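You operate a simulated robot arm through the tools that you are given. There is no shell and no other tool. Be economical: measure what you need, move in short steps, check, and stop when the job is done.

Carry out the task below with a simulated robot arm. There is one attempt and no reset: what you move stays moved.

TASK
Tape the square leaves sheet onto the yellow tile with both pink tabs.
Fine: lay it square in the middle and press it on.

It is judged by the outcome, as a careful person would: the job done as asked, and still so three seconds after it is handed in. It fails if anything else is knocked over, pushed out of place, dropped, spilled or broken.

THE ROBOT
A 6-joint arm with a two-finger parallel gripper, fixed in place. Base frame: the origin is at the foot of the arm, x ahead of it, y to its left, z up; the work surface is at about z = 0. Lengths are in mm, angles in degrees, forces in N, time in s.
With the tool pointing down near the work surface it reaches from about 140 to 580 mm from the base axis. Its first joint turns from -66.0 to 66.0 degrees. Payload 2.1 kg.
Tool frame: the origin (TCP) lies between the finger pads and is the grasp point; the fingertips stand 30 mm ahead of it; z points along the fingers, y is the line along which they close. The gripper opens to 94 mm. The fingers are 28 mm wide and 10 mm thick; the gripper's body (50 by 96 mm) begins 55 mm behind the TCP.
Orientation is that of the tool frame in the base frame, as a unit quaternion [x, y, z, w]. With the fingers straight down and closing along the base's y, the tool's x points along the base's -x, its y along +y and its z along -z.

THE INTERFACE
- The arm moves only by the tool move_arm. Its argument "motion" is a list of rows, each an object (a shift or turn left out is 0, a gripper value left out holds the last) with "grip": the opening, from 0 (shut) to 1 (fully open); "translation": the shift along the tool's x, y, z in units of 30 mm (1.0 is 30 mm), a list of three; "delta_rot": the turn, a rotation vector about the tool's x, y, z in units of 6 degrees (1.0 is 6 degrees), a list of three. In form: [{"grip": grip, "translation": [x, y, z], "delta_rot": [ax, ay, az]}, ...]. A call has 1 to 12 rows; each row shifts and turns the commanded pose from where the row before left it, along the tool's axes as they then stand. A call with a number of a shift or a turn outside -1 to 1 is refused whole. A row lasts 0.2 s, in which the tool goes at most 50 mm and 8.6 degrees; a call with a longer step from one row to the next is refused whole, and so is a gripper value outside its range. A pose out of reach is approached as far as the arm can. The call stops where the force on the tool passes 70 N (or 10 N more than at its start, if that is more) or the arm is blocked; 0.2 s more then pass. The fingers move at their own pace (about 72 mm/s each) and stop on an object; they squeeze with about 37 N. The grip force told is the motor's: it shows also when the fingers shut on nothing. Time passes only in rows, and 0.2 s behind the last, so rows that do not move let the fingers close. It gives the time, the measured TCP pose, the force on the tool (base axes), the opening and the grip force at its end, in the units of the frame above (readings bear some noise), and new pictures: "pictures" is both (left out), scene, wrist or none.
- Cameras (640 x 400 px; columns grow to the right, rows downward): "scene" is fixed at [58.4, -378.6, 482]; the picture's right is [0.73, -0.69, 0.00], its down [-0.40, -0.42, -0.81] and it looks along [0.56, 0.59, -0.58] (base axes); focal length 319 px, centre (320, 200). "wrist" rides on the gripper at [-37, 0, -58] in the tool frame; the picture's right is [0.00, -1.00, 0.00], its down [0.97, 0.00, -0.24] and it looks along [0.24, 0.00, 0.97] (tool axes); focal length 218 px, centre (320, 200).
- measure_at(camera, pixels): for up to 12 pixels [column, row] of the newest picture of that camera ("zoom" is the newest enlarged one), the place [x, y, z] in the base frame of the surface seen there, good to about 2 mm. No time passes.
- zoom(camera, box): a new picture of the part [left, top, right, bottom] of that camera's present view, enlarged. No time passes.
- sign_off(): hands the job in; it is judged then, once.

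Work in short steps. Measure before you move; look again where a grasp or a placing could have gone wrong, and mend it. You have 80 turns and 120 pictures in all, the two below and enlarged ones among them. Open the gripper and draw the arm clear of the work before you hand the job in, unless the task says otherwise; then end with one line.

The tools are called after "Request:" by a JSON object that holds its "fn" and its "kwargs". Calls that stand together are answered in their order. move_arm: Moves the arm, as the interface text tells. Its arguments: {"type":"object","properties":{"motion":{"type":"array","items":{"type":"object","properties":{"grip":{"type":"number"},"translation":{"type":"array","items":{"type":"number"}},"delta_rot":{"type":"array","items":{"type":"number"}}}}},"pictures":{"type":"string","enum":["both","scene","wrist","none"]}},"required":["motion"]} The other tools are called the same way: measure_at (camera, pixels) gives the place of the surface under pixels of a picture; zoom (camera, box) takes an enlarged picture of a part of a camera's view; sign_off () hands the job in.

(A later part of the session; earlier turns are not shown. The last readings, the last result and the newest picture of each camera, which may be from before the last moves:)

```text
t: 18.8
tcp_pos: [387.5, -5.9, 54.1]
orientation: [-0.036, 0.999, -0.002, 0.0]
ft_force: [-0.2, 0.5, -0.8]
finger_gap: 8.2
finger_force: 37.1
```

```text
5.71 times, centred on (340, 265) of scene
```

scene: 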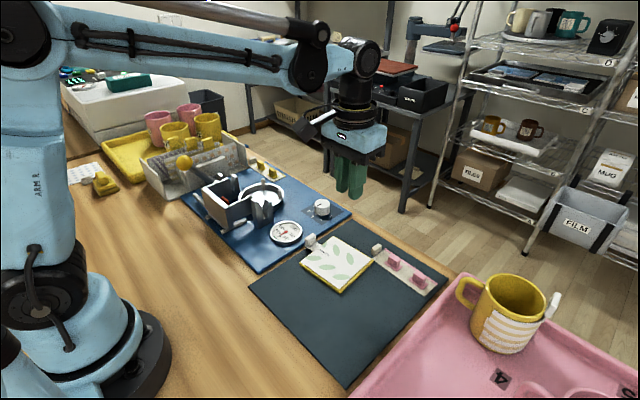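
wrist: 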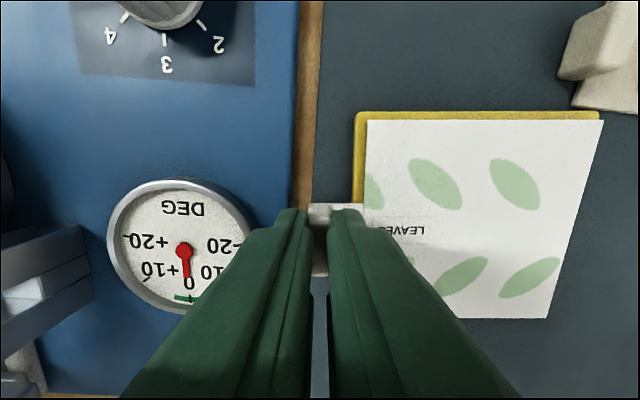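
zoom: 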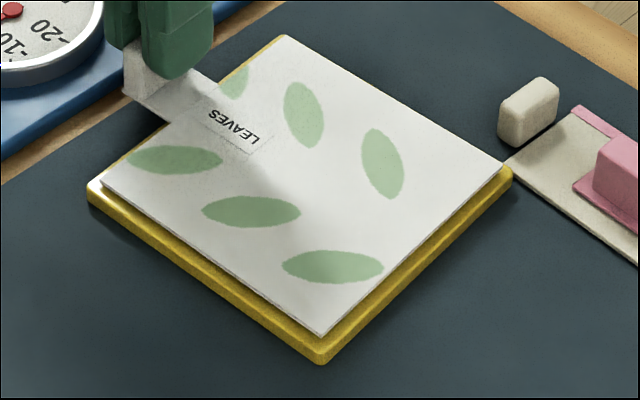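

Now it's near-centred per both views. Lower gently in small steps.

Request:
{"fn": "move_arm", "kwargs": {"motion": [{"translation": [0, 0, 0.04]}, {}, {}], "pictures": "none"}}

Request:
{"fn": "zoom", "kwargs": {"camera": "scene", "box": [295, 230, 385, 300]}}

Request:
{"fn": "zoom", "kwargs": {"camera": "wrist", "box": [340, 95, 630, 335]}}

```text
t: 19.6
tcp_pos: [388.6, -5.9, 55.0]
orientation: [-0.036, 0.999, 0.0, 0.0]
ft_force: [-0.4, -0.7, -0.4]
finger_gap: 8.1
finger_force: 36.8
```

```text
5.71 times, centred on (340, 265) of scene
```

zoom: 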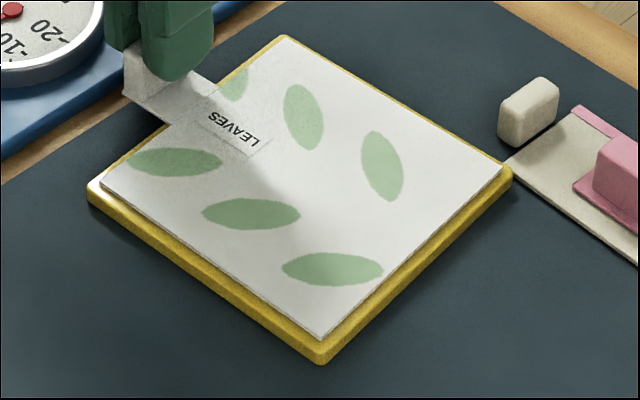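

```text
1.67 times, centred on (485, 215) of wrist
```

zoom: 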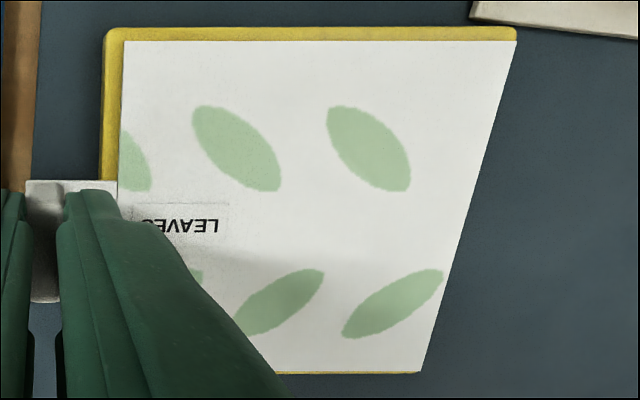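

Request:
{"fn": "move_arm", "kwargs": {"motion": [{"translation": [0, 0, 0.03]}, {}, {}], "pictures": "none"}}

Request:
{"fn": "zoom", "kwargs": {"camera": "scene", "box": [295, 230, 385, 300]}}

Request:
{"fn": "zoom", "kwargs": {"camera": "wrist", "box": [340, 95, 630, 335]}}

```text
t: 20.4
tcp_pos: [387.7, -5.8, 51.9]
orientation: [-0.036, 0.999, -0.001, 0.001]
ft_force: [1.1, 4.8, 14.1]
finger_gap: 8.3
finger_force: 36.6
```

```text
5.71 times, centred on (340, 265) of scene
```

zoom: 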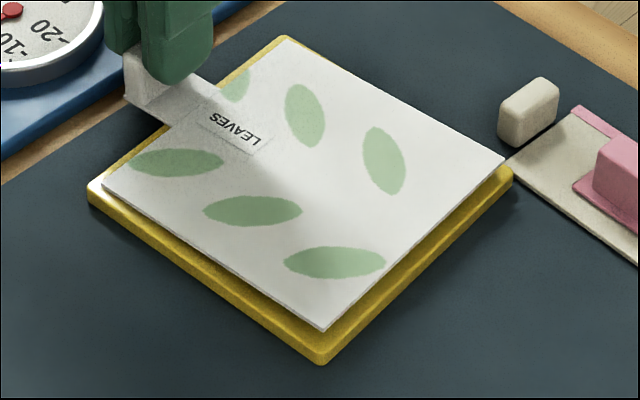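

```text
1.67 times, centred on (485, 215) of wrist
```

zoom: 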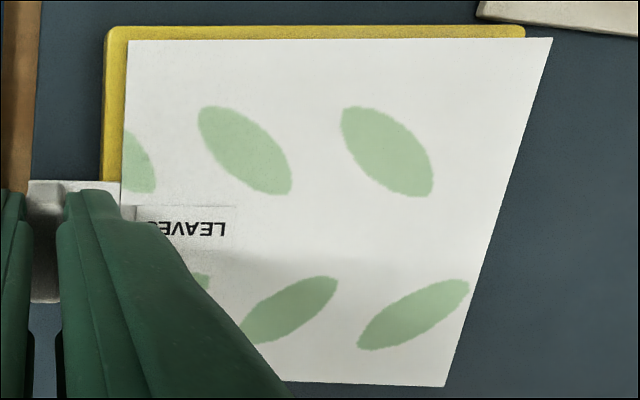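

It touched (14 N). I'll back off 0.75 mm to unload, then release.

Request:
{"fn": "move_arm", "kwargs": {"motion": [{"translation": [0, 0, -0.025]}, {}, {"grip": 0.2}, {}, {}], "pictures": "none"}}

Request:
{"fn": "move_arm", "kwargs": {"motion": [{"translation": [0, 0, -0.5]}, {"translation": [0, 0, -0.8]}, {"translation": [0, 0, -0.8]}, {"translation": [0, -0.5, -0.8]}, {"translation": [-0.3, -0.6, -0.6], "delta_rot": [0, 0, 0.693]}, {"translation": [-0.3, -0.6, -0.6]}, {"translation": [-0.3, -0.6, -0.6]}, {}], "pictures": "wrist"}}

Request:
{"fn": "zoom", "kwargs": {"camera": "wrist", "box": [262, 145, 322, 185]}}

Request:
{"fn": "zoom", "kwargs": {"camera": "wrist", "box": [315, 142, 375, 182]}}

Request:
{"fn": "zoom", "kwargs": {"camera": "wrist", "box": [280, 210, 360, 260]}}

Request:
{"fn": "zoom", "kwargs": {"camera": "scene", "box": [295, 230, 385, 300]}}

```text
t: 21.6
tcp_pos: [388.8, -4.2, 52.3]
orientation: [-0.035, 0.999, -0.001, 0.0]
ft_force: [0.0, -0.4, -0.1]
finger_gap: 18.6
finger_force: 0.1
```

```text
t: 23.4
tcp_pos: [415.1, -74.1, 195.1]
orientation: [0.001, 1.0, -0.001, 0.0]
ft_force: [0.3, 0.0, -0.3]
finger_gap: 19.1
finger_force: 0.1
```

wrist: 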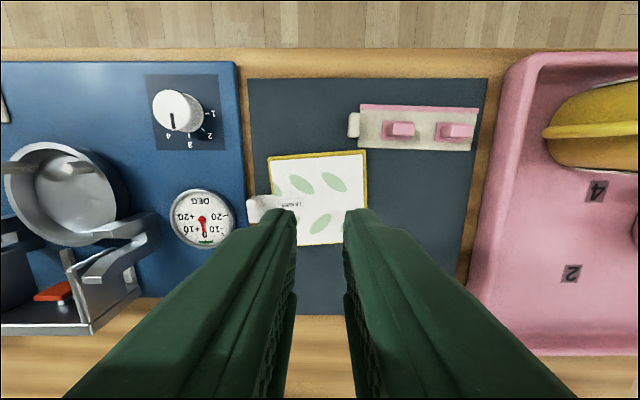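

```text
10.00 times, centred on (292, 165) of wrist
```

zoom: 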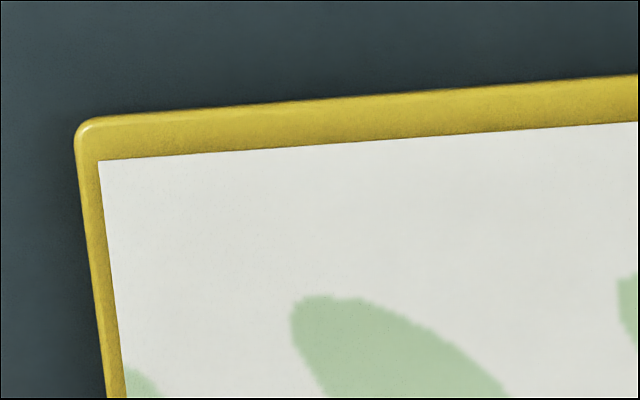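

```text
10.00 times, centred on (345, 162) of wrist
```

zoom: 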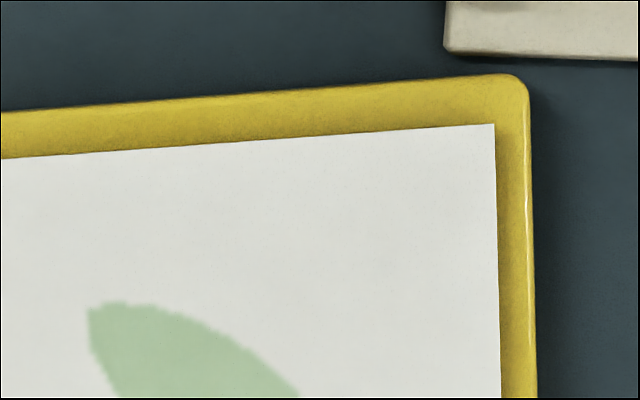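

```text
8.00 times, centred on (320, 235) of wrist
```

zoom: 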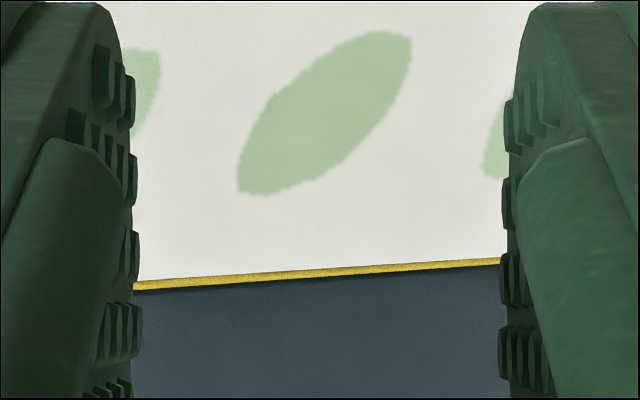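

```text
5.71 times, centred on (340, 265) of scene
```

zoom: 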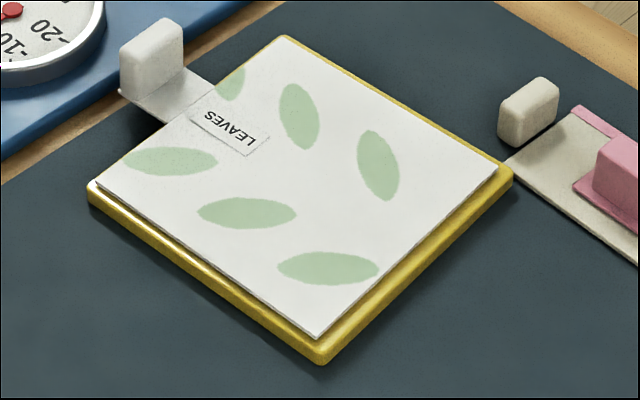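

The release brought it back to the same spot (dx ≈ -1.25, dy ≈ +0.7). I'll regrip without lifting, slide it by that amount, and release.

Request:
{"fn": "move_arm", "kwargs": {"motion": [{"translation": [0.3, 0.6, 0.6]}, {"translation": [0.3, 0.6, 0.6]}, {"translation": [0.3, 0.6, 0.6], "delta_rot": [0, 0, -0.693]}, {"translation": [0, 0.5, 0.8]}, {"translation": [0, 0, 0.8]}, {"translation": [0, 0, 0.8]}, {"translation": [0, 0, 0.5]}, {}, {"grip": 0}, {}, {}], "pictures": "none"}}

Request:
{"fn": "zoom", "kwargs": {"camera": "scene", "box": [295, 230, 385, 300]}}

Request:
{"fn": "move_arm", "kwargs": {"motion": [{"translation": [-0.043, -0.023, 0]}, {}, {}, {}], "pictures": "none"}}

Request:
{"fn": "zoom", "kwargs": {"camera": "scene", "box": [295, 230, 385, 300]}}

```text
t: 25.8
tcp_pos: [388.9, -3.7, 53.8]
orientation: [-0.036, 0.999, 0.0, 0.001]
ft_force: [0.2, 0.3, 0.1]
finger_gap: 8.3
finger_force: 37.0
```

```text
5.71 times, centred on (340, 265) of scene
```

zoom: 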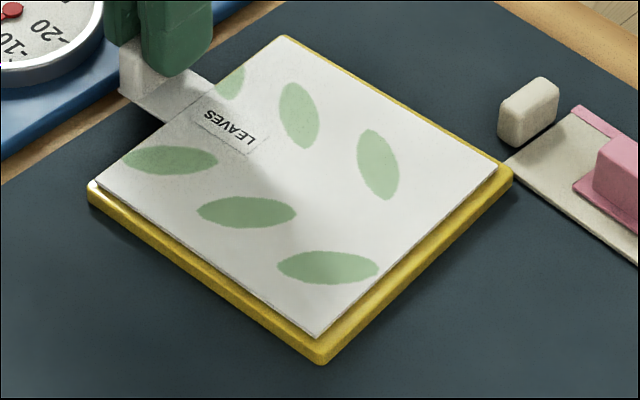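

```text
t: 26.8
tcp_pos: [390.6, -5.7, 54.4]
orientation: [-0.036, 0.999, -0.001, 0.0]
ft_force: [-0.4, 1.3, 0.4]
finger_gap: 7.8
finger_force: 36.7
```

```text
5.71 times, centred on (340, 265) of scene
```

zoom: 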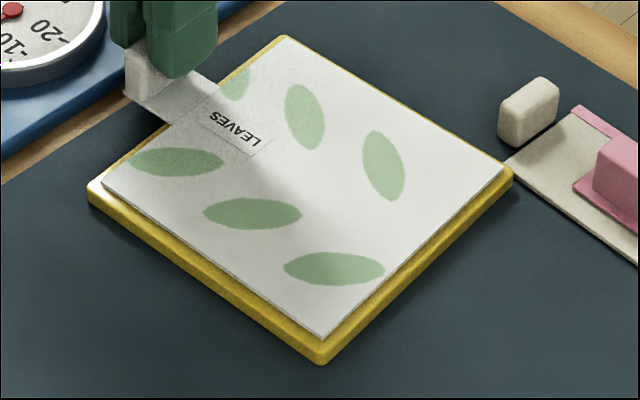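

It slid as intended. Release and retreat to check.

Request:
{"fn": "move_arm", "kwargs": {"motion": [{"grip": 0.2}, {}, {}], "pictures": "none"}}

Request:
{"fn": "move_arm", "kwargs": {"motion": [{"translation": [0, 0, -0.5]}, {"translation": [0, 0, -0.8]}, {"translation": [0, 0, -0.8]}, {"translation": [0, -0.5, -0.8]}, {"translation": [-0.3, -0.6, -0.6], "delta_rot": [0, 0, 0.693]}, {"translation": [-0.3, -0.6, -0.6]}, {"translation": [-0.3, -0.6, -0.6]}, {}], "pictures": "none"}}

Request:
{"fn": "zoom", "kwargs": {"camera": "wrist", "box": [262, 145, 322, 185]}}

Request:
{"fn": "zoom", "kwargs": {"camera": "wrist", "box": [315, 142, 375, 182]}}

Request:
{"fn": "zoom", "kwargs": {"camera": "wrist", "box": [280, 210, 360, 260]}}

Request:
{"fn": "zoom", "kwargs": {"camera": "scene", "box": [295, 230, 385, 300]}}

```text
t: 27.6
tcp_pos: [389.9, -4.8, 53.4]
orientation: [-0.036, 0.999, -0.001, 0.0]
ft_force: [0.6, -0.7, -0.6]
finger_gap: 18.6
finger_force: 0.0
```

```text
t: 29.4
tcp_pos: [418.2, -74.2, 192.0]
orientation: [0.0, 1.0, -0.001, 0.001]
ft_force: [-0.3, 0.2, 0.5]
finger_gap: 18.7
finger_force: 0.0
```

```text
10.00 times, centred on (292, 165) of wrist
```

zoom: 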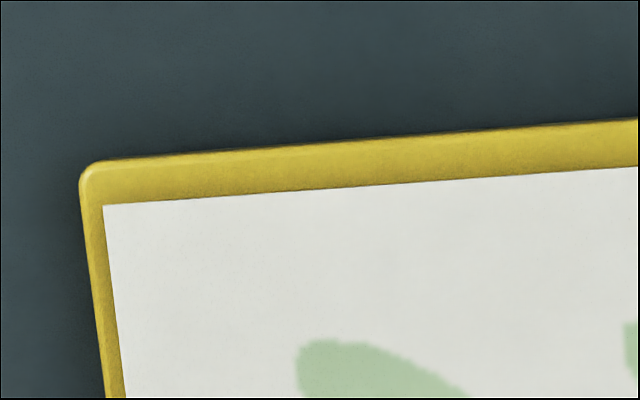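

```text
10.00 times, centred on (345, 162) of wrist
```

zoom: 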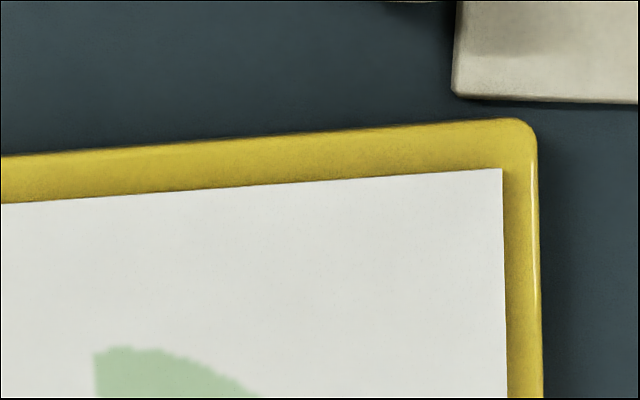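

```text
8.00 times, centred on (320, 235) of wrist
```

zoom: 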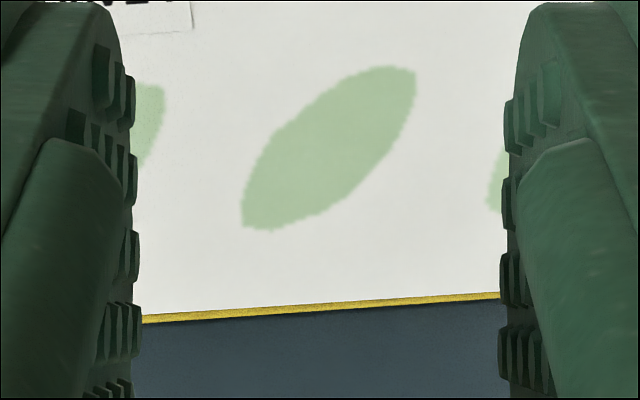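

```text
5.71 times, centred on (340, 265) of scene
```

zoom: 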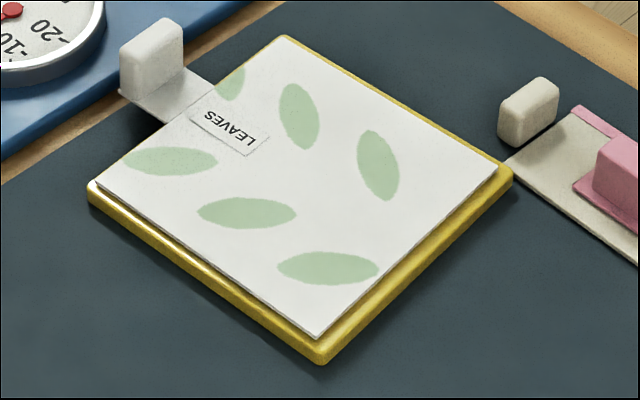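

It springs back to the original resting place, so it seems to be clinging to the tile. I'll regrip, lift it fully clear, and re-lay it with the offset.

Request:
{"fn": "move_arm", "kwargs": {"motion": [{"translation": [0.3, 0.6, 0.6]}, {"translation": [0.3, 0.6, 0.6]}, {"translation": [0.3, 0.6, 0.6], "delta_rot": [0, 0, -0.693]}, {"translation": [0, 0.5, 0.8]}, {"translation": [0, 0, 0.8]}, {"translation": [0, 0, 0.8]}, {"translation": [0.043, 0.023, 0.5]}, {}, {"grip": 0}, {}, {}], "pictures": "none"}}

Request:
{"fn": "move_arm", "kwargs": {"motion": [{"translation": [0, 0, -0.2]}, {"translation": [0, 0, -0.4]}, {"translation": [-0.043, -0.023, 0]}, {}, {}], "pictures": "both"}}

```text
t: 31.8
tcp_pos: [389.8, -5.9, 51.5]
orientation: [-0.035, 0.999, -0.001, 0.001]
ft_force: [0.1, 0.4, -0.5]
finger_gap: 8.3
finger_force: 37.1
```

```text
t: 33.0
tcp_pos: [391.0, -4.1, 70.6]
orientation: [-0.035, 0.999, -0.001, 0.0]
ft_force: [0.9, -0.6, 0.2]
finger_gap: 8.2
finger_force: 36.5
```

scene: 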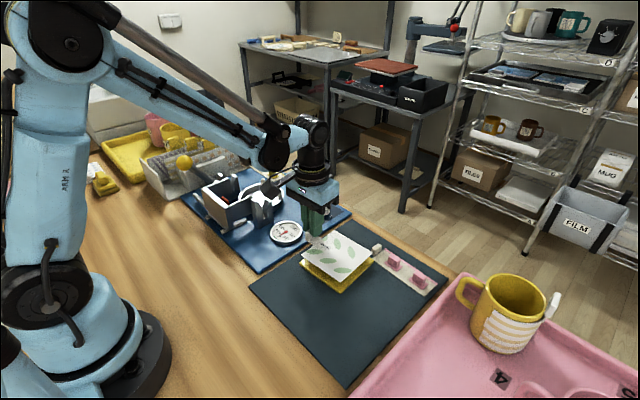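
wrist: 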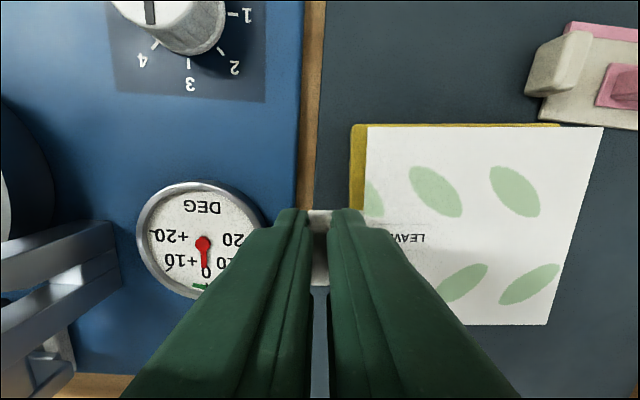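

Lifted clean. Lower to ~1 mm above the tile, check, and release.

Request:
{"fn": "move_arm", "kwargs": {"motion": [{"translation": [0, 0, 0.3]}, {"translation": [0, 0, 0.26]}, {}, {}], "pictures": "none"}}

Request:
{"fn": "zoom", "kwargs": {"camera": "scene", "box": [295, 230, 385, 300]}}

Request:
{"fn": "move_arm", "kwargs": {"motion": [{"grip": 0.2}, {}, {}], "pictures": "none"}}

Request:
{"fn": "zoom", "kwargs": {"camera": "scene", "box": [295, 230, 385, 300]}}

```text
t: 34.0
tcp_pos: [389.8, -3.6, 53.2]
orientation: [-0.036, 0.999, -0.001, 0.001]
ft_force: [0.2, 0.1, -0.3]
finger_gap: 8.2
finger_force: 37.1
```

```text
5.71 times, centred on (340, 265) of scene
```

zoom: 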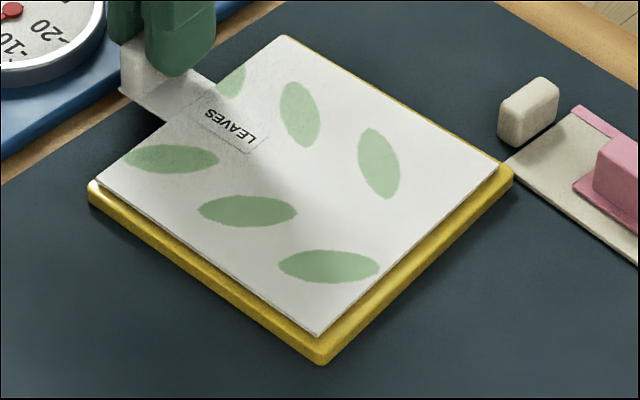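

```text
t: 34.8
tcp_pos: [390.7, -4.8, 53.0]
orientation: [-0.036, 0.999, -0.001, 0.0]
ft_force: [-0.3, -0.1, 0.7]
finger_gap: 18.8
finger_force: 0.0
```

```text
5.71 times, centred on (340, 265) of scene
```

zoom: 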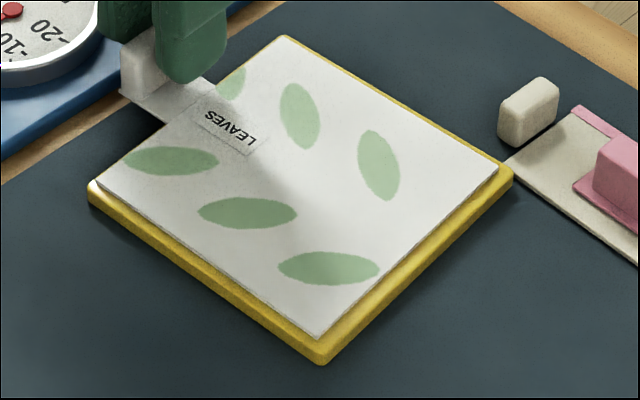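

Release is now neutral, but the sheet still needs ~1 mm. Regrip in place, lift, shift, lower, and judge by the scene view (want left corner col ~98, right ~501).

Request:
{"fn": "move_arm", "kwargs": {"motion": [{"grip": 0}, {}, {}, {"translation": [0, 0, -0.3]}, {"translation": [-0.035, -0.02, 0]}, {}, {"translation": [0, 0, 0.28]}, {}, {}], "pictures": "none"}}

Request:
{"fn": "zoom", "kwargs": {"camera": "scene", "box": [295, 230, 385, 300]}}

```text
t: 36.8
tcp_pos: [392.1, -4.4, 52.3]
orientation: [-0.036, 0.999, -0.001, 0.001]
ft_force: [-0.2, 0.4, 0.2]
finger_gap: 8.3
finger_force: 37.0
```

```text
5.71 times, centred on (340, 265) of scene
```

zoom: 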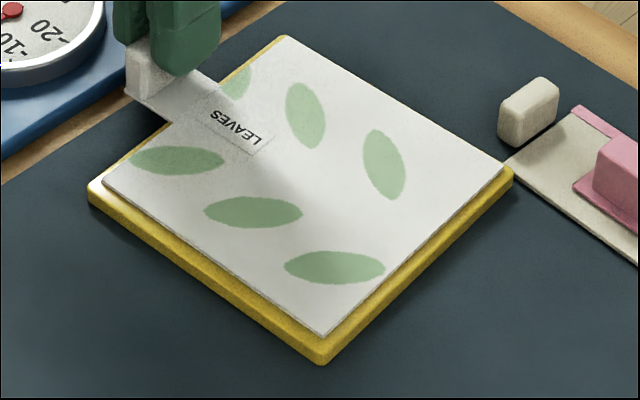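

Slight overshoot (left corner 103). Back by about 0.8 mm and recheck.

Request:
{"fn": "move_arm", "kwargs": {"motion": [{"translation": [0.02, 0.012, 0]}, {}, {}], "pictures": "none"}}

Request:
{"fn": "zoom", "kwargs": {"camera": "scene", "box": [295, 230, 385, 300]}}

```text
t: 37.6
tcp_pos: [391.8, -4.7, 53.2]
orientation: [-0.036, 0.999, 0.0, 0.0]
ft_force: [0.5, -0.1, -0.2]
finger_gap: 8.2
finger_force: 37.0
```

```text
5.71 times, centred on (340, 265) of scene
```

zoom: 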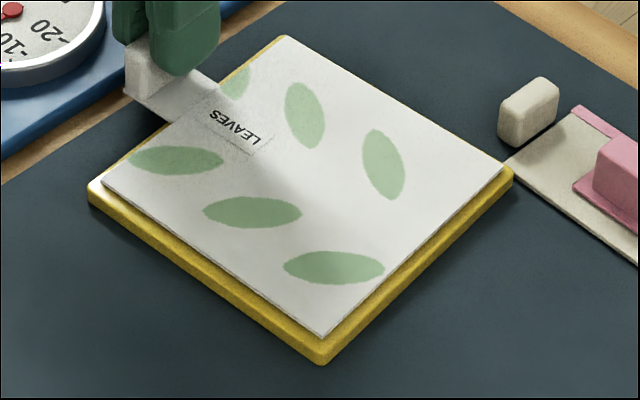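

Request:
{"fn": "move_arm", "kwargs": {"motion": [{"translation": [0.02, 0.015, 0]}, {}, {}], "pictures": "none"}}

Request:
{"fn": "zoom", "kwargs": {"camera": "scene", "box": [295, 230, 385, 300]}}

```text
t: 38.4
tcp_pos: [391.3, -3.2, 52.8]
orientation: [-0.036, 0.999, 0.0, 0.001]
ft_force: [-0.1, 0.7, 0.2]
finger_gap: 8.1
finger_force: 37.3
```

```text
5.71 times, centred on (340, 265) of scene
```

zoom: 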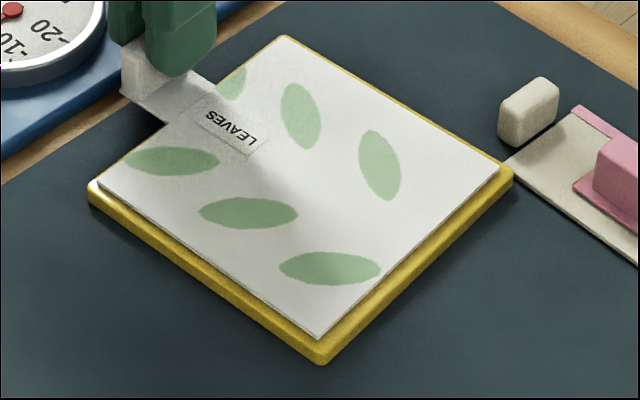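

Left corner at 97, right at 499: close to target. Release and check from above.

Request:
{"fn": "move_arm", "kwargs": {"motion": [{"grip": 0.2}, {}, {}, {"translation": [0, 0, -0.5]}, {"translation": [0, 0, -0.8]}, {"translation": [0, 0, -0.8]}, {"translation": [0, -0.5, -0.8]}, {"translation": [-0.3, -0.6, -0.6], "delta_rot": [0, 0, 0.693]}, {"translation": [-0.3, -0.6, -0.6]}, {"translation": [-0.3, -0.6, -0.6]}, {}], "pictures": "wrist"}}

Request:
{"fn": "zoom", "kwargs": {"camera": "wrist", "box": [240, 140, 380, 250]}}

Request:
{"fn": "zoom", "kwargs": {"camera": "scene", "box": [295, 230, 385, 300]}}

```text
t: 40.8
tcp_pos: [419.1, -74.2, 195.7]
orientation: [0.001, 1.0, -0.001, 0.001]
ft_force: [0.2, 0.7, 0.5]
finger_gap: 18.7
finger_force: 0.1
```

wrist: 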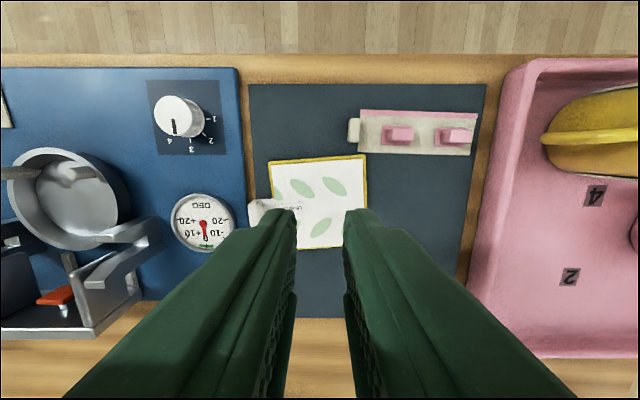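

```text
3.64 times, centred on (310, 195) of wrist
```

zoom: 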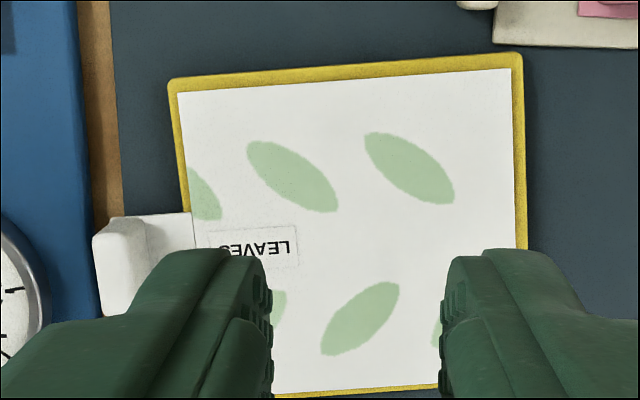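

```text
5.71 times, centred on (340, 265) of scene
```

zoom: 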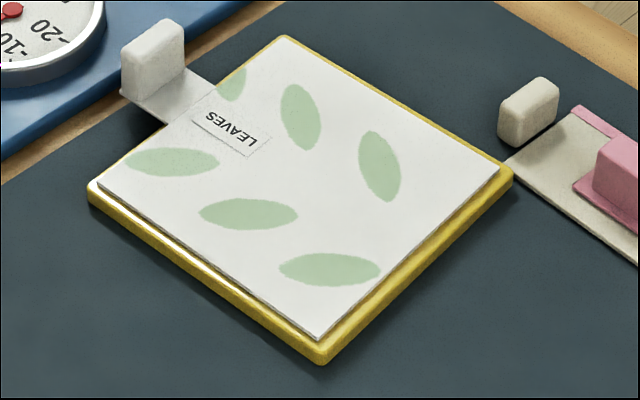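

Margins are now about 3.7/3.0 and 3.3/4.0 mm: well centred and square. Now for the tabs: turn the gripper to close along x.

Request:
{"fn": "move_arm", "kwargs": {"motion": [{"grip": 0.35, "delta_rot": [0, 0, -1]}, {"delta_rot": [0, 0, -1]}, {"delta_rot": [0, 0, -1]}, {"delta_rot": [0, 0, -1]}, {"delta_rot": [0, 0, -1]}, {"delta_rot": [0, 0, -1]}, {"delta_rot": [0, 0, -1]}, {"delta_rot": [0, 0, -1]}, {"delta_rot": [0, 0, -1]}, {"delta_rot": [0, 0, -1]}, {"delta_rot": [0, 0, -1]}, {"delta_rot": [0, 0, -1]}], "pictures": "none"}}

Request:
{"fn": "move_arm", "kwargs": {"motion": [{"delta_rot": [0, 0, -1]}, {"delta_rot": [0, 0, -1]}, {"delta_rot": [0, 0, -0.58]}, {"translation": [0.665, -0.43, 0.71]}, {"translation": [0.665, -0.43, 0.71]}, {"translation": [0.665, -0.43, 0.71]}, {"translation": [0.665, -0.43, 0.71]}, {}], "pictures": "both"}}

```text
t: 43.4
tcp_pos: [421.2, -71.8, 194.8]
orientation: [-0.589, 0.808, -0.001, 0.0]
ft_force: [0.4, -1.1, 0.7]
finger_gap: 32.9
finger_force: 0.0
```

```text
t: 45.2
tcp_pos: [469.6, -155.4, 110.2]
orientation: [-0.691, 0.723, -0.002, 0.0]
ft_force: [0.5, 0.1, 0.4]
finger_gap: 32.6
finger_force: 0.0
```

scene: 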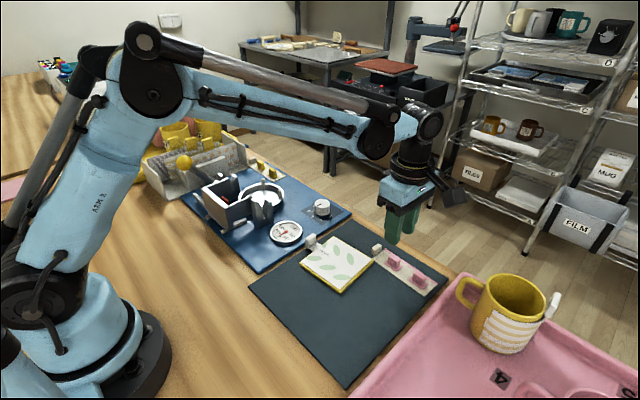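
wrist: 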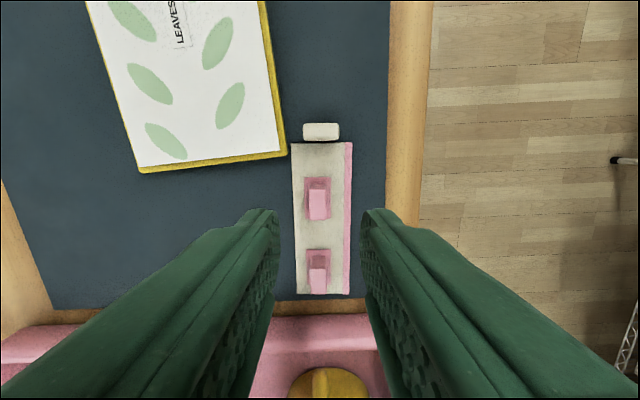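

Request:
{"fn": "zoom", "kwargs": {"camera": "wrist", "box": [270, 110, 370, 300]}}

Request:
{"fn": "measure_at", "kwargs": {"camera": "wrist", "pixels": [[318, 192], [318, 216], [312, 204], [326, 204], [306, 184], [330, 179], [318, 262], [318, 288]]}}

```text
2.11 times, centred on (320, 205) of wrist
```

zoom: 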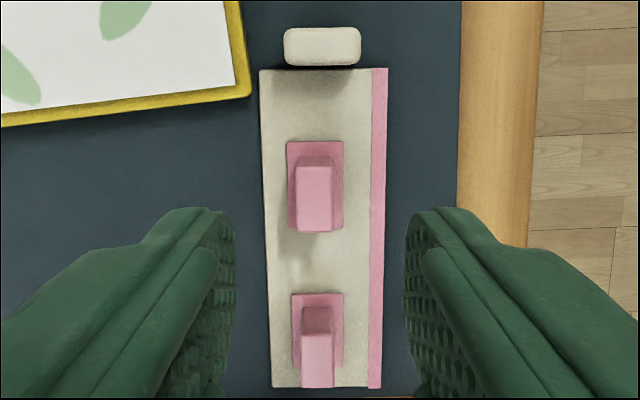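

```text
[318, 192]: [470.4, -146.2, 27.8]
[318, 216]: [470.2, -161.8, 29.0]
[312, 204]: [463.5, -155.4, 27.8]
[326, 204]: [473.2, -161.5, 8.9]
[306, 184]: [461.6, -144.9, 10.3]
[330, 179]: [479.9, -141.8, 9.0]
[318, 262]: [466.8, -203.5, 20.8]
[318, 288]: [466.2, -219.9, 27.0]
```

Block is ~1.5 mm to the left of the finger centre; fix that, descend to TCP z ≈ 42 and close.

Request:
{"fn": "move_arm", "kwargs": {"motion": [{"translation": [0, 0.05, 0.8]}, {"translation": [0, 0, 0.8]}, {"translation": [0, 0, 0.65]}, {}, {"grip": 0}, {}, {}], "pictures": "both"}}

```text
t: 46.8
tcp_pos: [468.5, -157.5, 44.5]
orientation: [-0.69, 0.724, -0.001, 0.0]
ft_force: [-0.1, 0.2, -0.4]
finger_gap: 8.3
finger_force: 36.7
```

scene: 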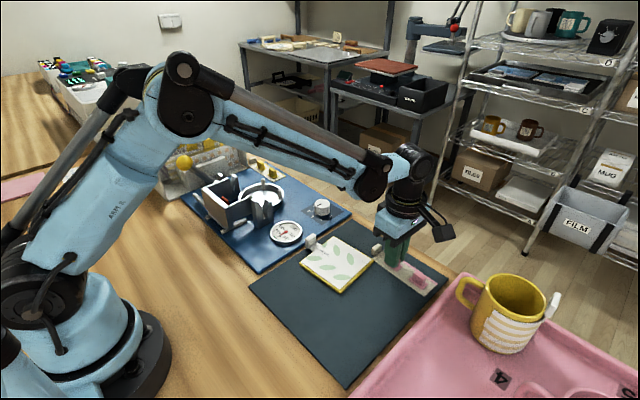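
wrist: 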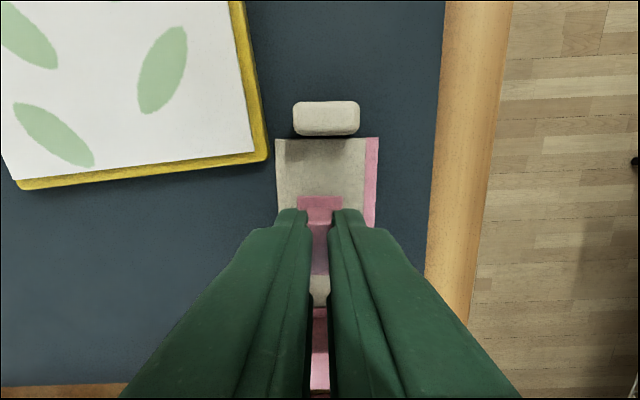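

Gripped (8.3 mm). Peel the tab up slowly, watching the force.

Request:
{"fn": "move_arm", "kwargs": {"motion": [{"translation": [0, 0, -0.1]}, {"translation": [0, 0, -0.1]}, {"translation": [0, 0, -0.2]}, {"translation": [0, 0, -0.3]}, {}], "pictures": "wrist"}}

Request:
{"fn": "zoom", "kwargs": {"camera": "scene", "box": [350, 210, 450, 310]}}

```text
t: 48.0
tcp_pos: [466.4, -156.4, 65.2]
orientation: [-0.691, 0.723, -0.001, -0.001]
ft_force: [0.0, -0.1, -0.6]
finger_gap: 8.5
finger_force: 37.2
```

wrist: 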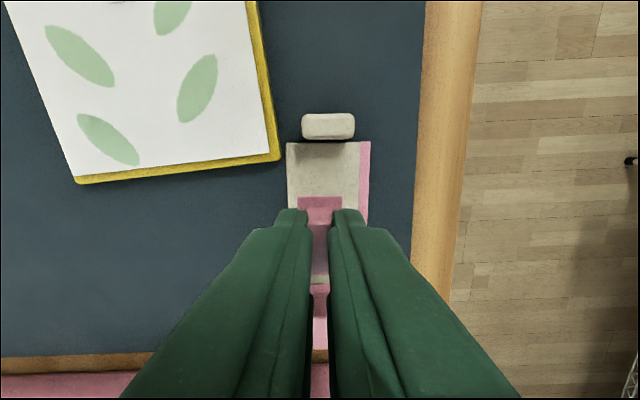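

```text
4.00 times, centred on (400, 260) of scene
```

zoom: 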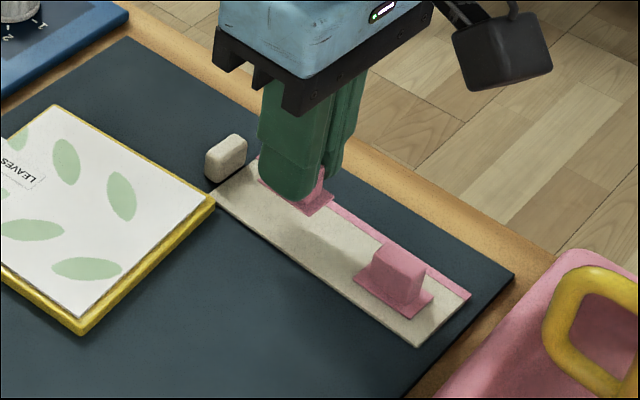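

The tab came off cleanly with the strip undisturbed. Raise, turn 6.4° to the tile's angle, and carry to the far edge.

Request:
{"fn": "move_arm", "kwargs": {"motion": [{"translation": [0, 0, -0.5], "delta_rot": [0, 0, -0.5]}, {"delta_rot": [0, 0, -0.57]}, {"translation": [-0.73, 0.222, 0]}, {"translation": [-0.73, 0.222, 0]}, {"translation": [-0.73, 0.222, 0]}, {"translation": [-0.73, 0.222, 0]}, {}, {"translation": [0, 0, 0.5]}, {}], "pictures": "wrist"}}

Request:
{"fn": "zoom", "kwargs": {"camera": "scene", "box": [290, 210, 400, 300]}}

```text
t: 50.0
tcp_pos: [433.8, -67.7, 63.5]
orientation: [0.73, -0.683, 0.001, 0.001]
ft_force: [-1.2, 0.3, 0.3]
finger_gap: 8.2
finger_force: 37.3
```

wrist: 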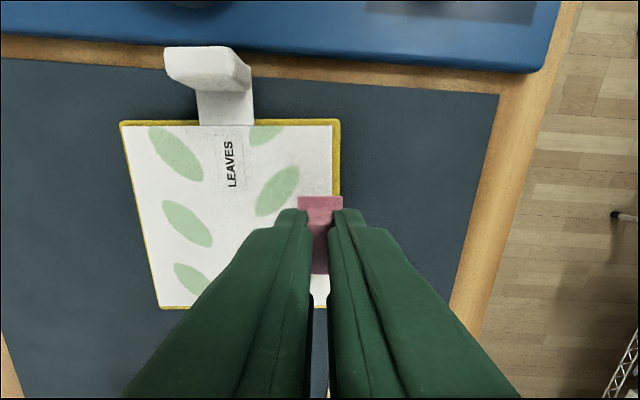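

```text
4.44 times, centred on (345, 255) of scene
```

zoom: 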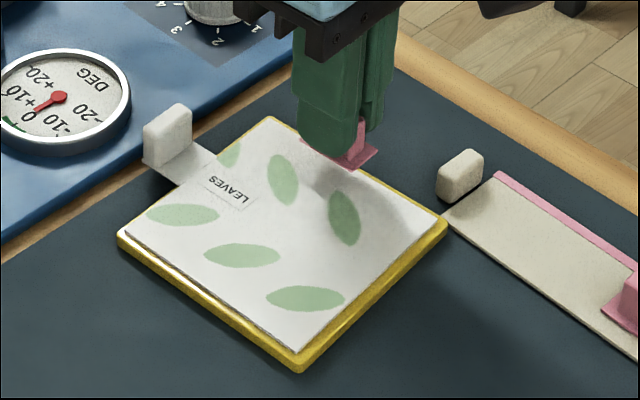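

Tab's outer edge (col 343) lines up with the tile edge within ~0.3 mm once height is accounted for. Lower toward contact.

Request:
{"fn": "move_arm", "kwargs": {"motion": [{"translation": [0, 0, 0.2]}, {"translation": [0, 0, 0.2]}, {}, {}], "pictures": "wrist"}}

Request:
{"fn": "zoom", "kwargs": {"camera": "wrist", "box": [270, 90, 370, 230]}}

Request:
{"fn": "zoom", "kwargs": {"camera": "scene", "box": [310, 210, 400, 270]}}

```text
t: 51.0
tcp_pos: [433.9, -69.3, 50.6]
orientation: [0.73, -0.684, 0.001, -0.001]
ft_force: [0.1, -0.1, 0.3]
finger_gap: 8.2
finger_force: 36.8
```

wrist: 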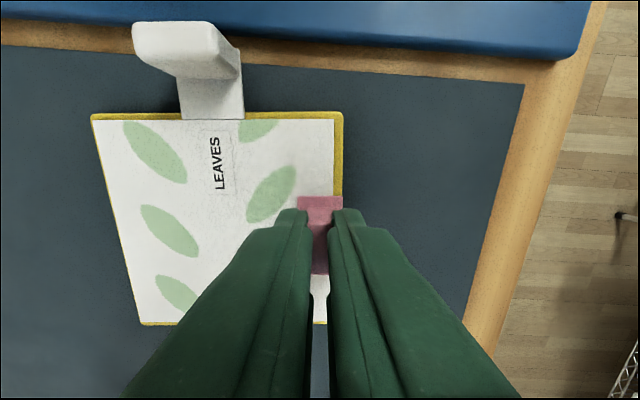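

```text
2.86 times, centred on (320, 160) of wrist
```

zoom: 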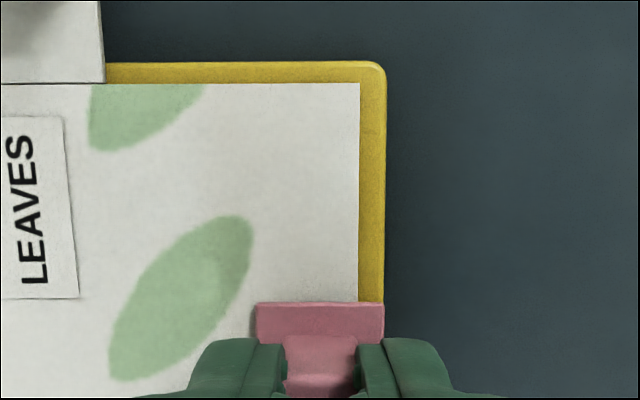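

```text
6.67 times, centred on (355, 240) of scene
```

zoom: 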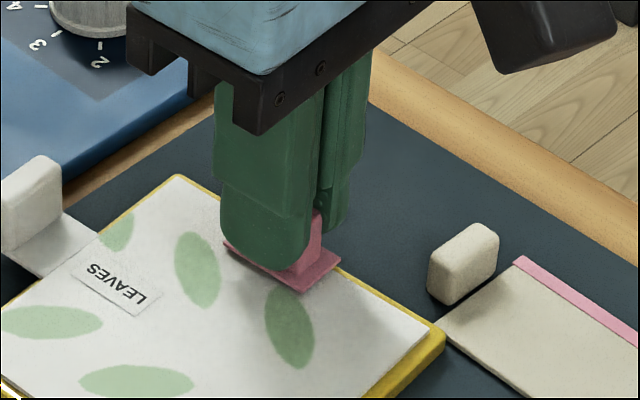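

Flush with the tile edge. Lower and press in small steps.

Request:
{"fn": "move_arm", "kwargs": {"motion": [{"translation": [0, 0, 0.04]}, {"translation": [0, 0, 0.04]}, {}, {}], "pictures": "none"}}

```text
t: 52.0
tcp_pos: [435.0, -71.0, 48.4]
orientation: [0.73, -0.683, 0.002, 0.002]
ft_force: [0.1, 0.0, 7.8]
finger_gap: 8.3
finger_force: 36.9
```

Request:
{"fn": "move_arm", "kwargs": {"motion": [{"translation": [0, 0, 0.04]}, {}, {}, {}, {}], "pictures": "wrist"}}

Request:
{"fn": "zoom", "kwargs": {"camera": "scene", "box": [295, 210, 395, 300]}}

```text
t: 53.2
tcp_pos: [433.6, -71.3, 47.8]
orientation: [0.731, -0.682, 0.002, 0.0]
ft_force: [1.4, -1.6, 24.6]
finger_gap: 8.2
finger_force: 36.6
```

wrist: 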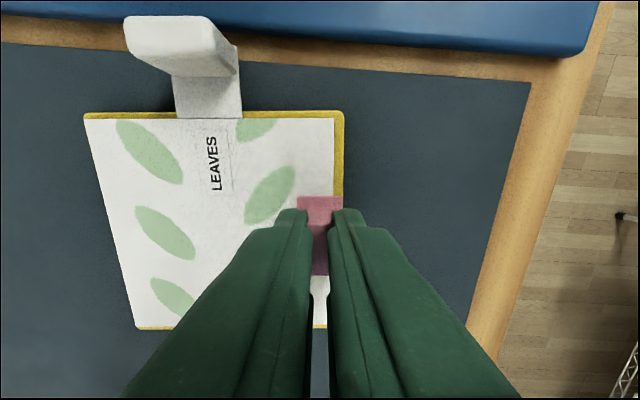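

```text
4.44 times, centred on (345, 255) of scene
```

zoom: 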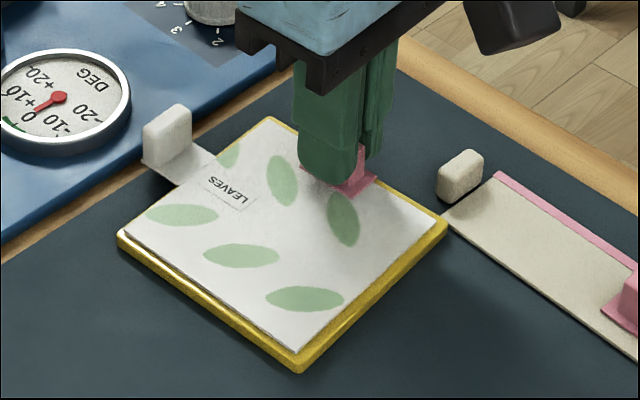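

Pressed at ~25 N. Ease off, open, and rise straight up.

Request:
{"fn": "move_arm", "kwargs": {"motion": [{"translation": [0, 0, -0.04]}, {}, {"grip": 0.3}, {}, {}, {"translation": [0, 0, -0.5]}, {"translation": [0, 0, -0.8]}, {"translation": [0, 0, -0.8]}, {}], "pictures": "wrist"}}

Request:
{"fn": "zoom", "kwargs": {"camera": "scene", "box": [295, 210, 395, 300]}}

```text
t: 55.2
tcp_pos: [431.6, -67.3, 112.1]
orientation: [0.73, -0.683, 0.001, 0.001]
ft_force: [-0.6, -0.3, 0.4]
finger_gap: 28.1
finger_force: 0.1
```

wrist: 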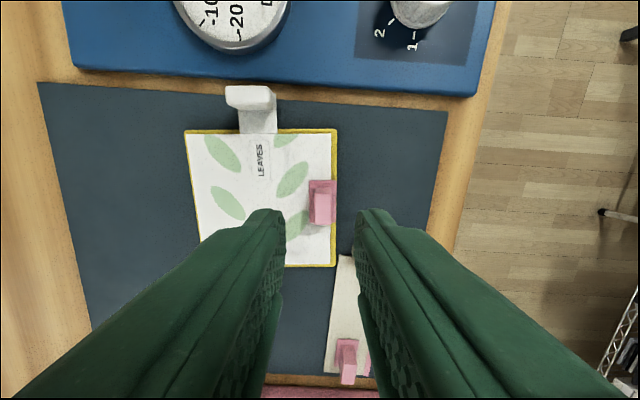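

```text
4.44 times, centred on (345, 255) of scene
```

zoom: 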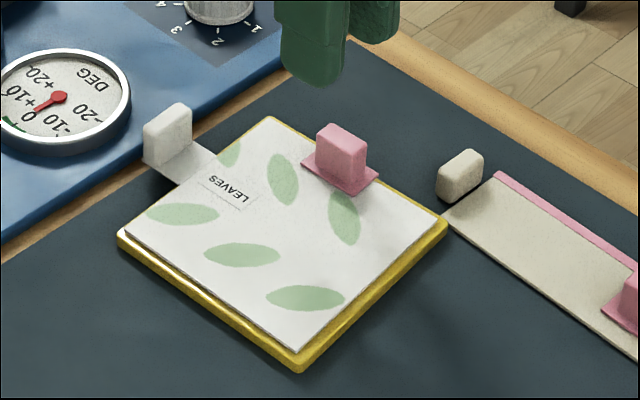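

First tab is stuck well. Go to the second tab.

Request:
{"fn": "move_arm", "kwargs": {"motion": [{"grip": 0.35, "delta_rot": [0, 0, 0.5]}, {"delta_rot": [0, 0, 0.57]}, {"translation": [0.79, -0.22, 0]}, {"translation": [0.79, -0.22, 0]}, {"translation": [0.79, -0.22, 0]}, {"translation": [0.79, -0.22, 0]}, {"translation": [0.79, -0.22, 0]}, {"translation": [0.79, -0.22, 0]}, {}], "pictures": "wrist"}}

Request:
{"fn": "zoom", "kwargs": {"camera": "wrist", "box": [270, 110, 370, 300]}}

```text
t: 57.2
tcp_pos: [467.8, -214.2, 112.0]
orientation: [-0.691, 0.722, -0.001, 0.0]
ft_force: [0.9, 0.0, -0.4]
finger_gap: 32.8
finger_force: 0.1
```

wrist: 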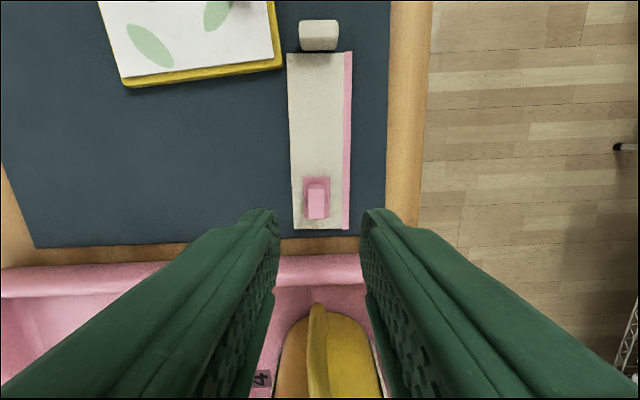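

```text
2.11 times, centred on (320, 205) of wrist
```

zoom: 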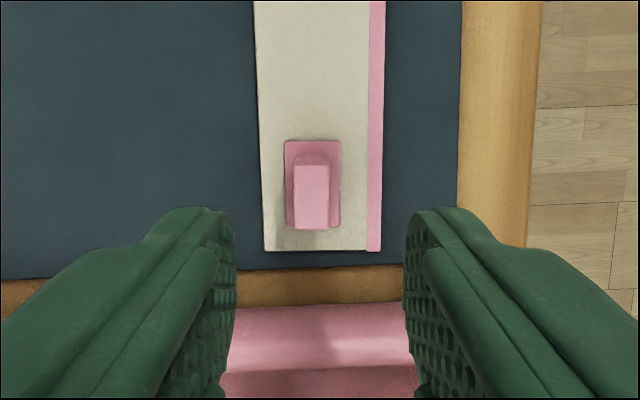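

Block is ~2.4 mm left of centre. Correct, descend and grip.

Request:
{"fn": "move_arm", "kwargs": {"motion": [{"translation": [0, 0.08, 0.8]}, {"translation": [0, 0, 0.8]}, {"translation": [0, 0, 0.65]}, {}, {"grip": 0}, {}, {}], "pictures": "wrist"}}

Request:
{"fn": "move_arm", "kwargs": {"motion": [{"translation": [0, 0, -0.1]}, {"translation": [0, 0, -0.1]}, {"translation": [0, 0, -0.2]}, {"translation": [0, 0, -0.3]}, {}], "pictures": "both"}}

```text
t: 58.8
tcp_pos: [465.9, -214.0, 45.4]
orientation: [-0.691, 0.723, -0.001, 0.0]
ft_force: [-0.3, -0.3, 0.3]
finger_gap: 8.6
finger_force: 37.3
```

wrist: 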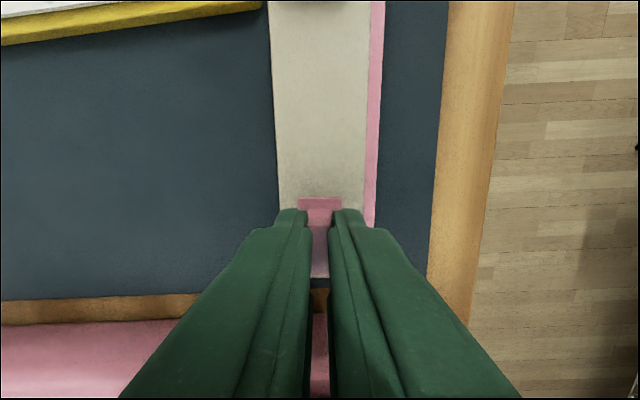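

```text
t: 60.0
tcp_pos: [465.8, -212.9, 65.3]
orientation: [-0.692, 0.722, -0.002, 0.0]
ft_force: [-0.2, 0.0, 0.3]
finger_gap: 8.5
finger_force: 37.2
```

scene: 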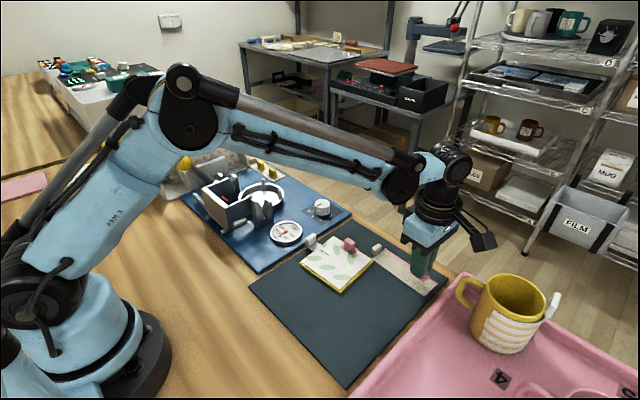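
wrist: 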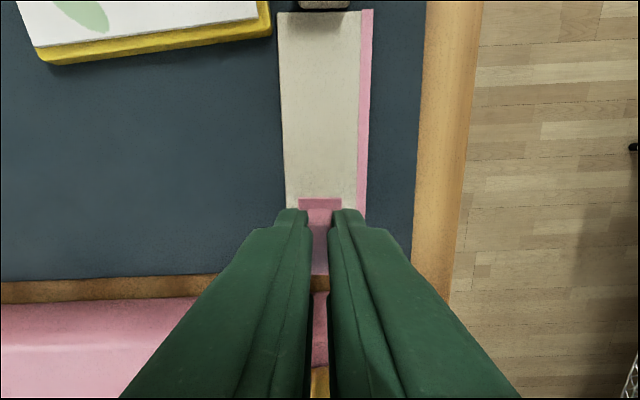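

Second tab peeled. Carry it to the near edge at the tile's angle.

Request:
{"fn": "move_arm", "kwargs": {"motion": [{"translation": [0, 0, -0.5], "delta_rot": [0, 0, -0.5]}, {"delta_rot": [0, 0, -0.57]}, {"translation": [-0.8, 0.612, 0]}, {"translation": [-0.8, 0.612, 0]}, {"translation": [-0.8, 0.612, 0]}, {"translation": [-0.8, 0.612, 0]}, {"translation": [-0.8, 0.612, 0]}, {"translation": [-0.8, 0.612, 0]}, {}, {"translation": [0, 0, 0.5]}, {"translation": [0, 0, 0.1]}, {}], "pictures": "wrist"}}

Request:
{"fn": "zoom", "kwargs": {"camera": "scene", "box": [270, 210, 400, 310]}}

Request:
{"fn": "zoom", "kwargs": {"camera": "wrist", "box": [270, 90, 370, 230]}}

```text
t: 62.6
tcp_pos: [343.6, -76.9, 62.4]
orientation: [0.73, -0.683, 0.001, 0.001]
ft_force: [-0.9, -0.2, -0.2]
finger_gap: 8.7
finger_force: 37.2
```

wrist: 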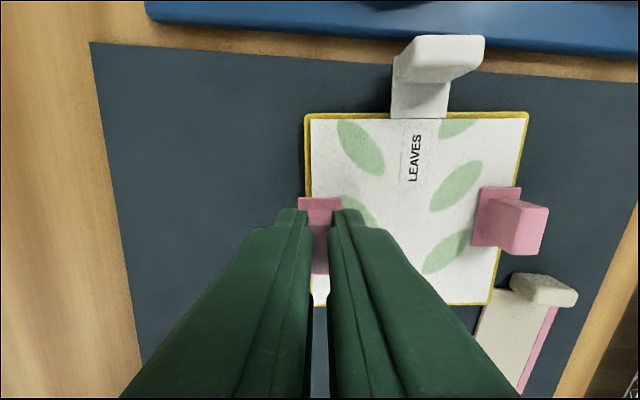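

```text
4.00 times, centred on (335, 260) of scene
```

zoom: 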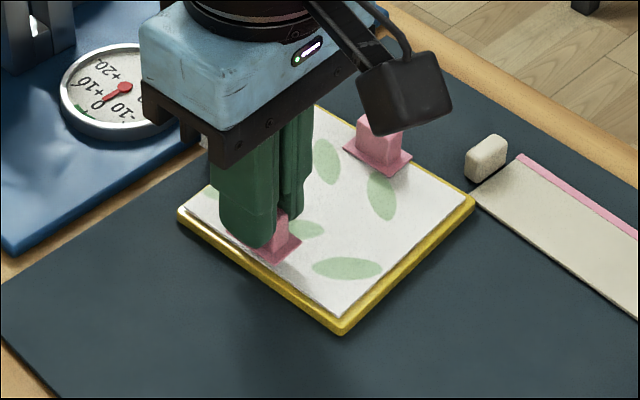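

```text
2.86 times, centred on (320, 160) of wrist
```

zoom: 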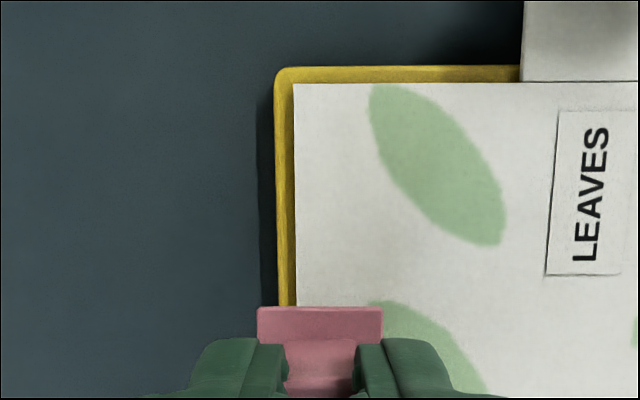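

Tab overhangs the tile's near edge by ~2.5 mm; shift it inward and lower.

Request:
{"fn": "move_arm", "kwargs": {"motion": [{"translation": [0, -0.08, 0]}, {"translation": [0, 0, 0.2]}, {"translation": [0, 0, 0.15]}, {}, {}], "pictures": "none"}}

Request:
{"fn": "zoom", "kwargs": {"camera": "wrist", "box": [270, 90, 370, 230]}}

```text
t: 63.8
tcp_pos: [346.2, -75.9, 52.5]
orientation: [0.73, -0.684, 0.001, -0.001]
ft_force: [0.3, 0.8, 0.2]
finger_gap: 8.3
finger_force: 37.0
```

```text
2.86 times, centred on (320, 160) of wrist
```

zoom: 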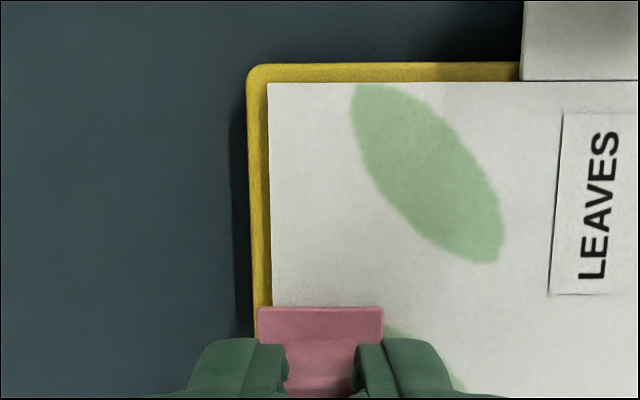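

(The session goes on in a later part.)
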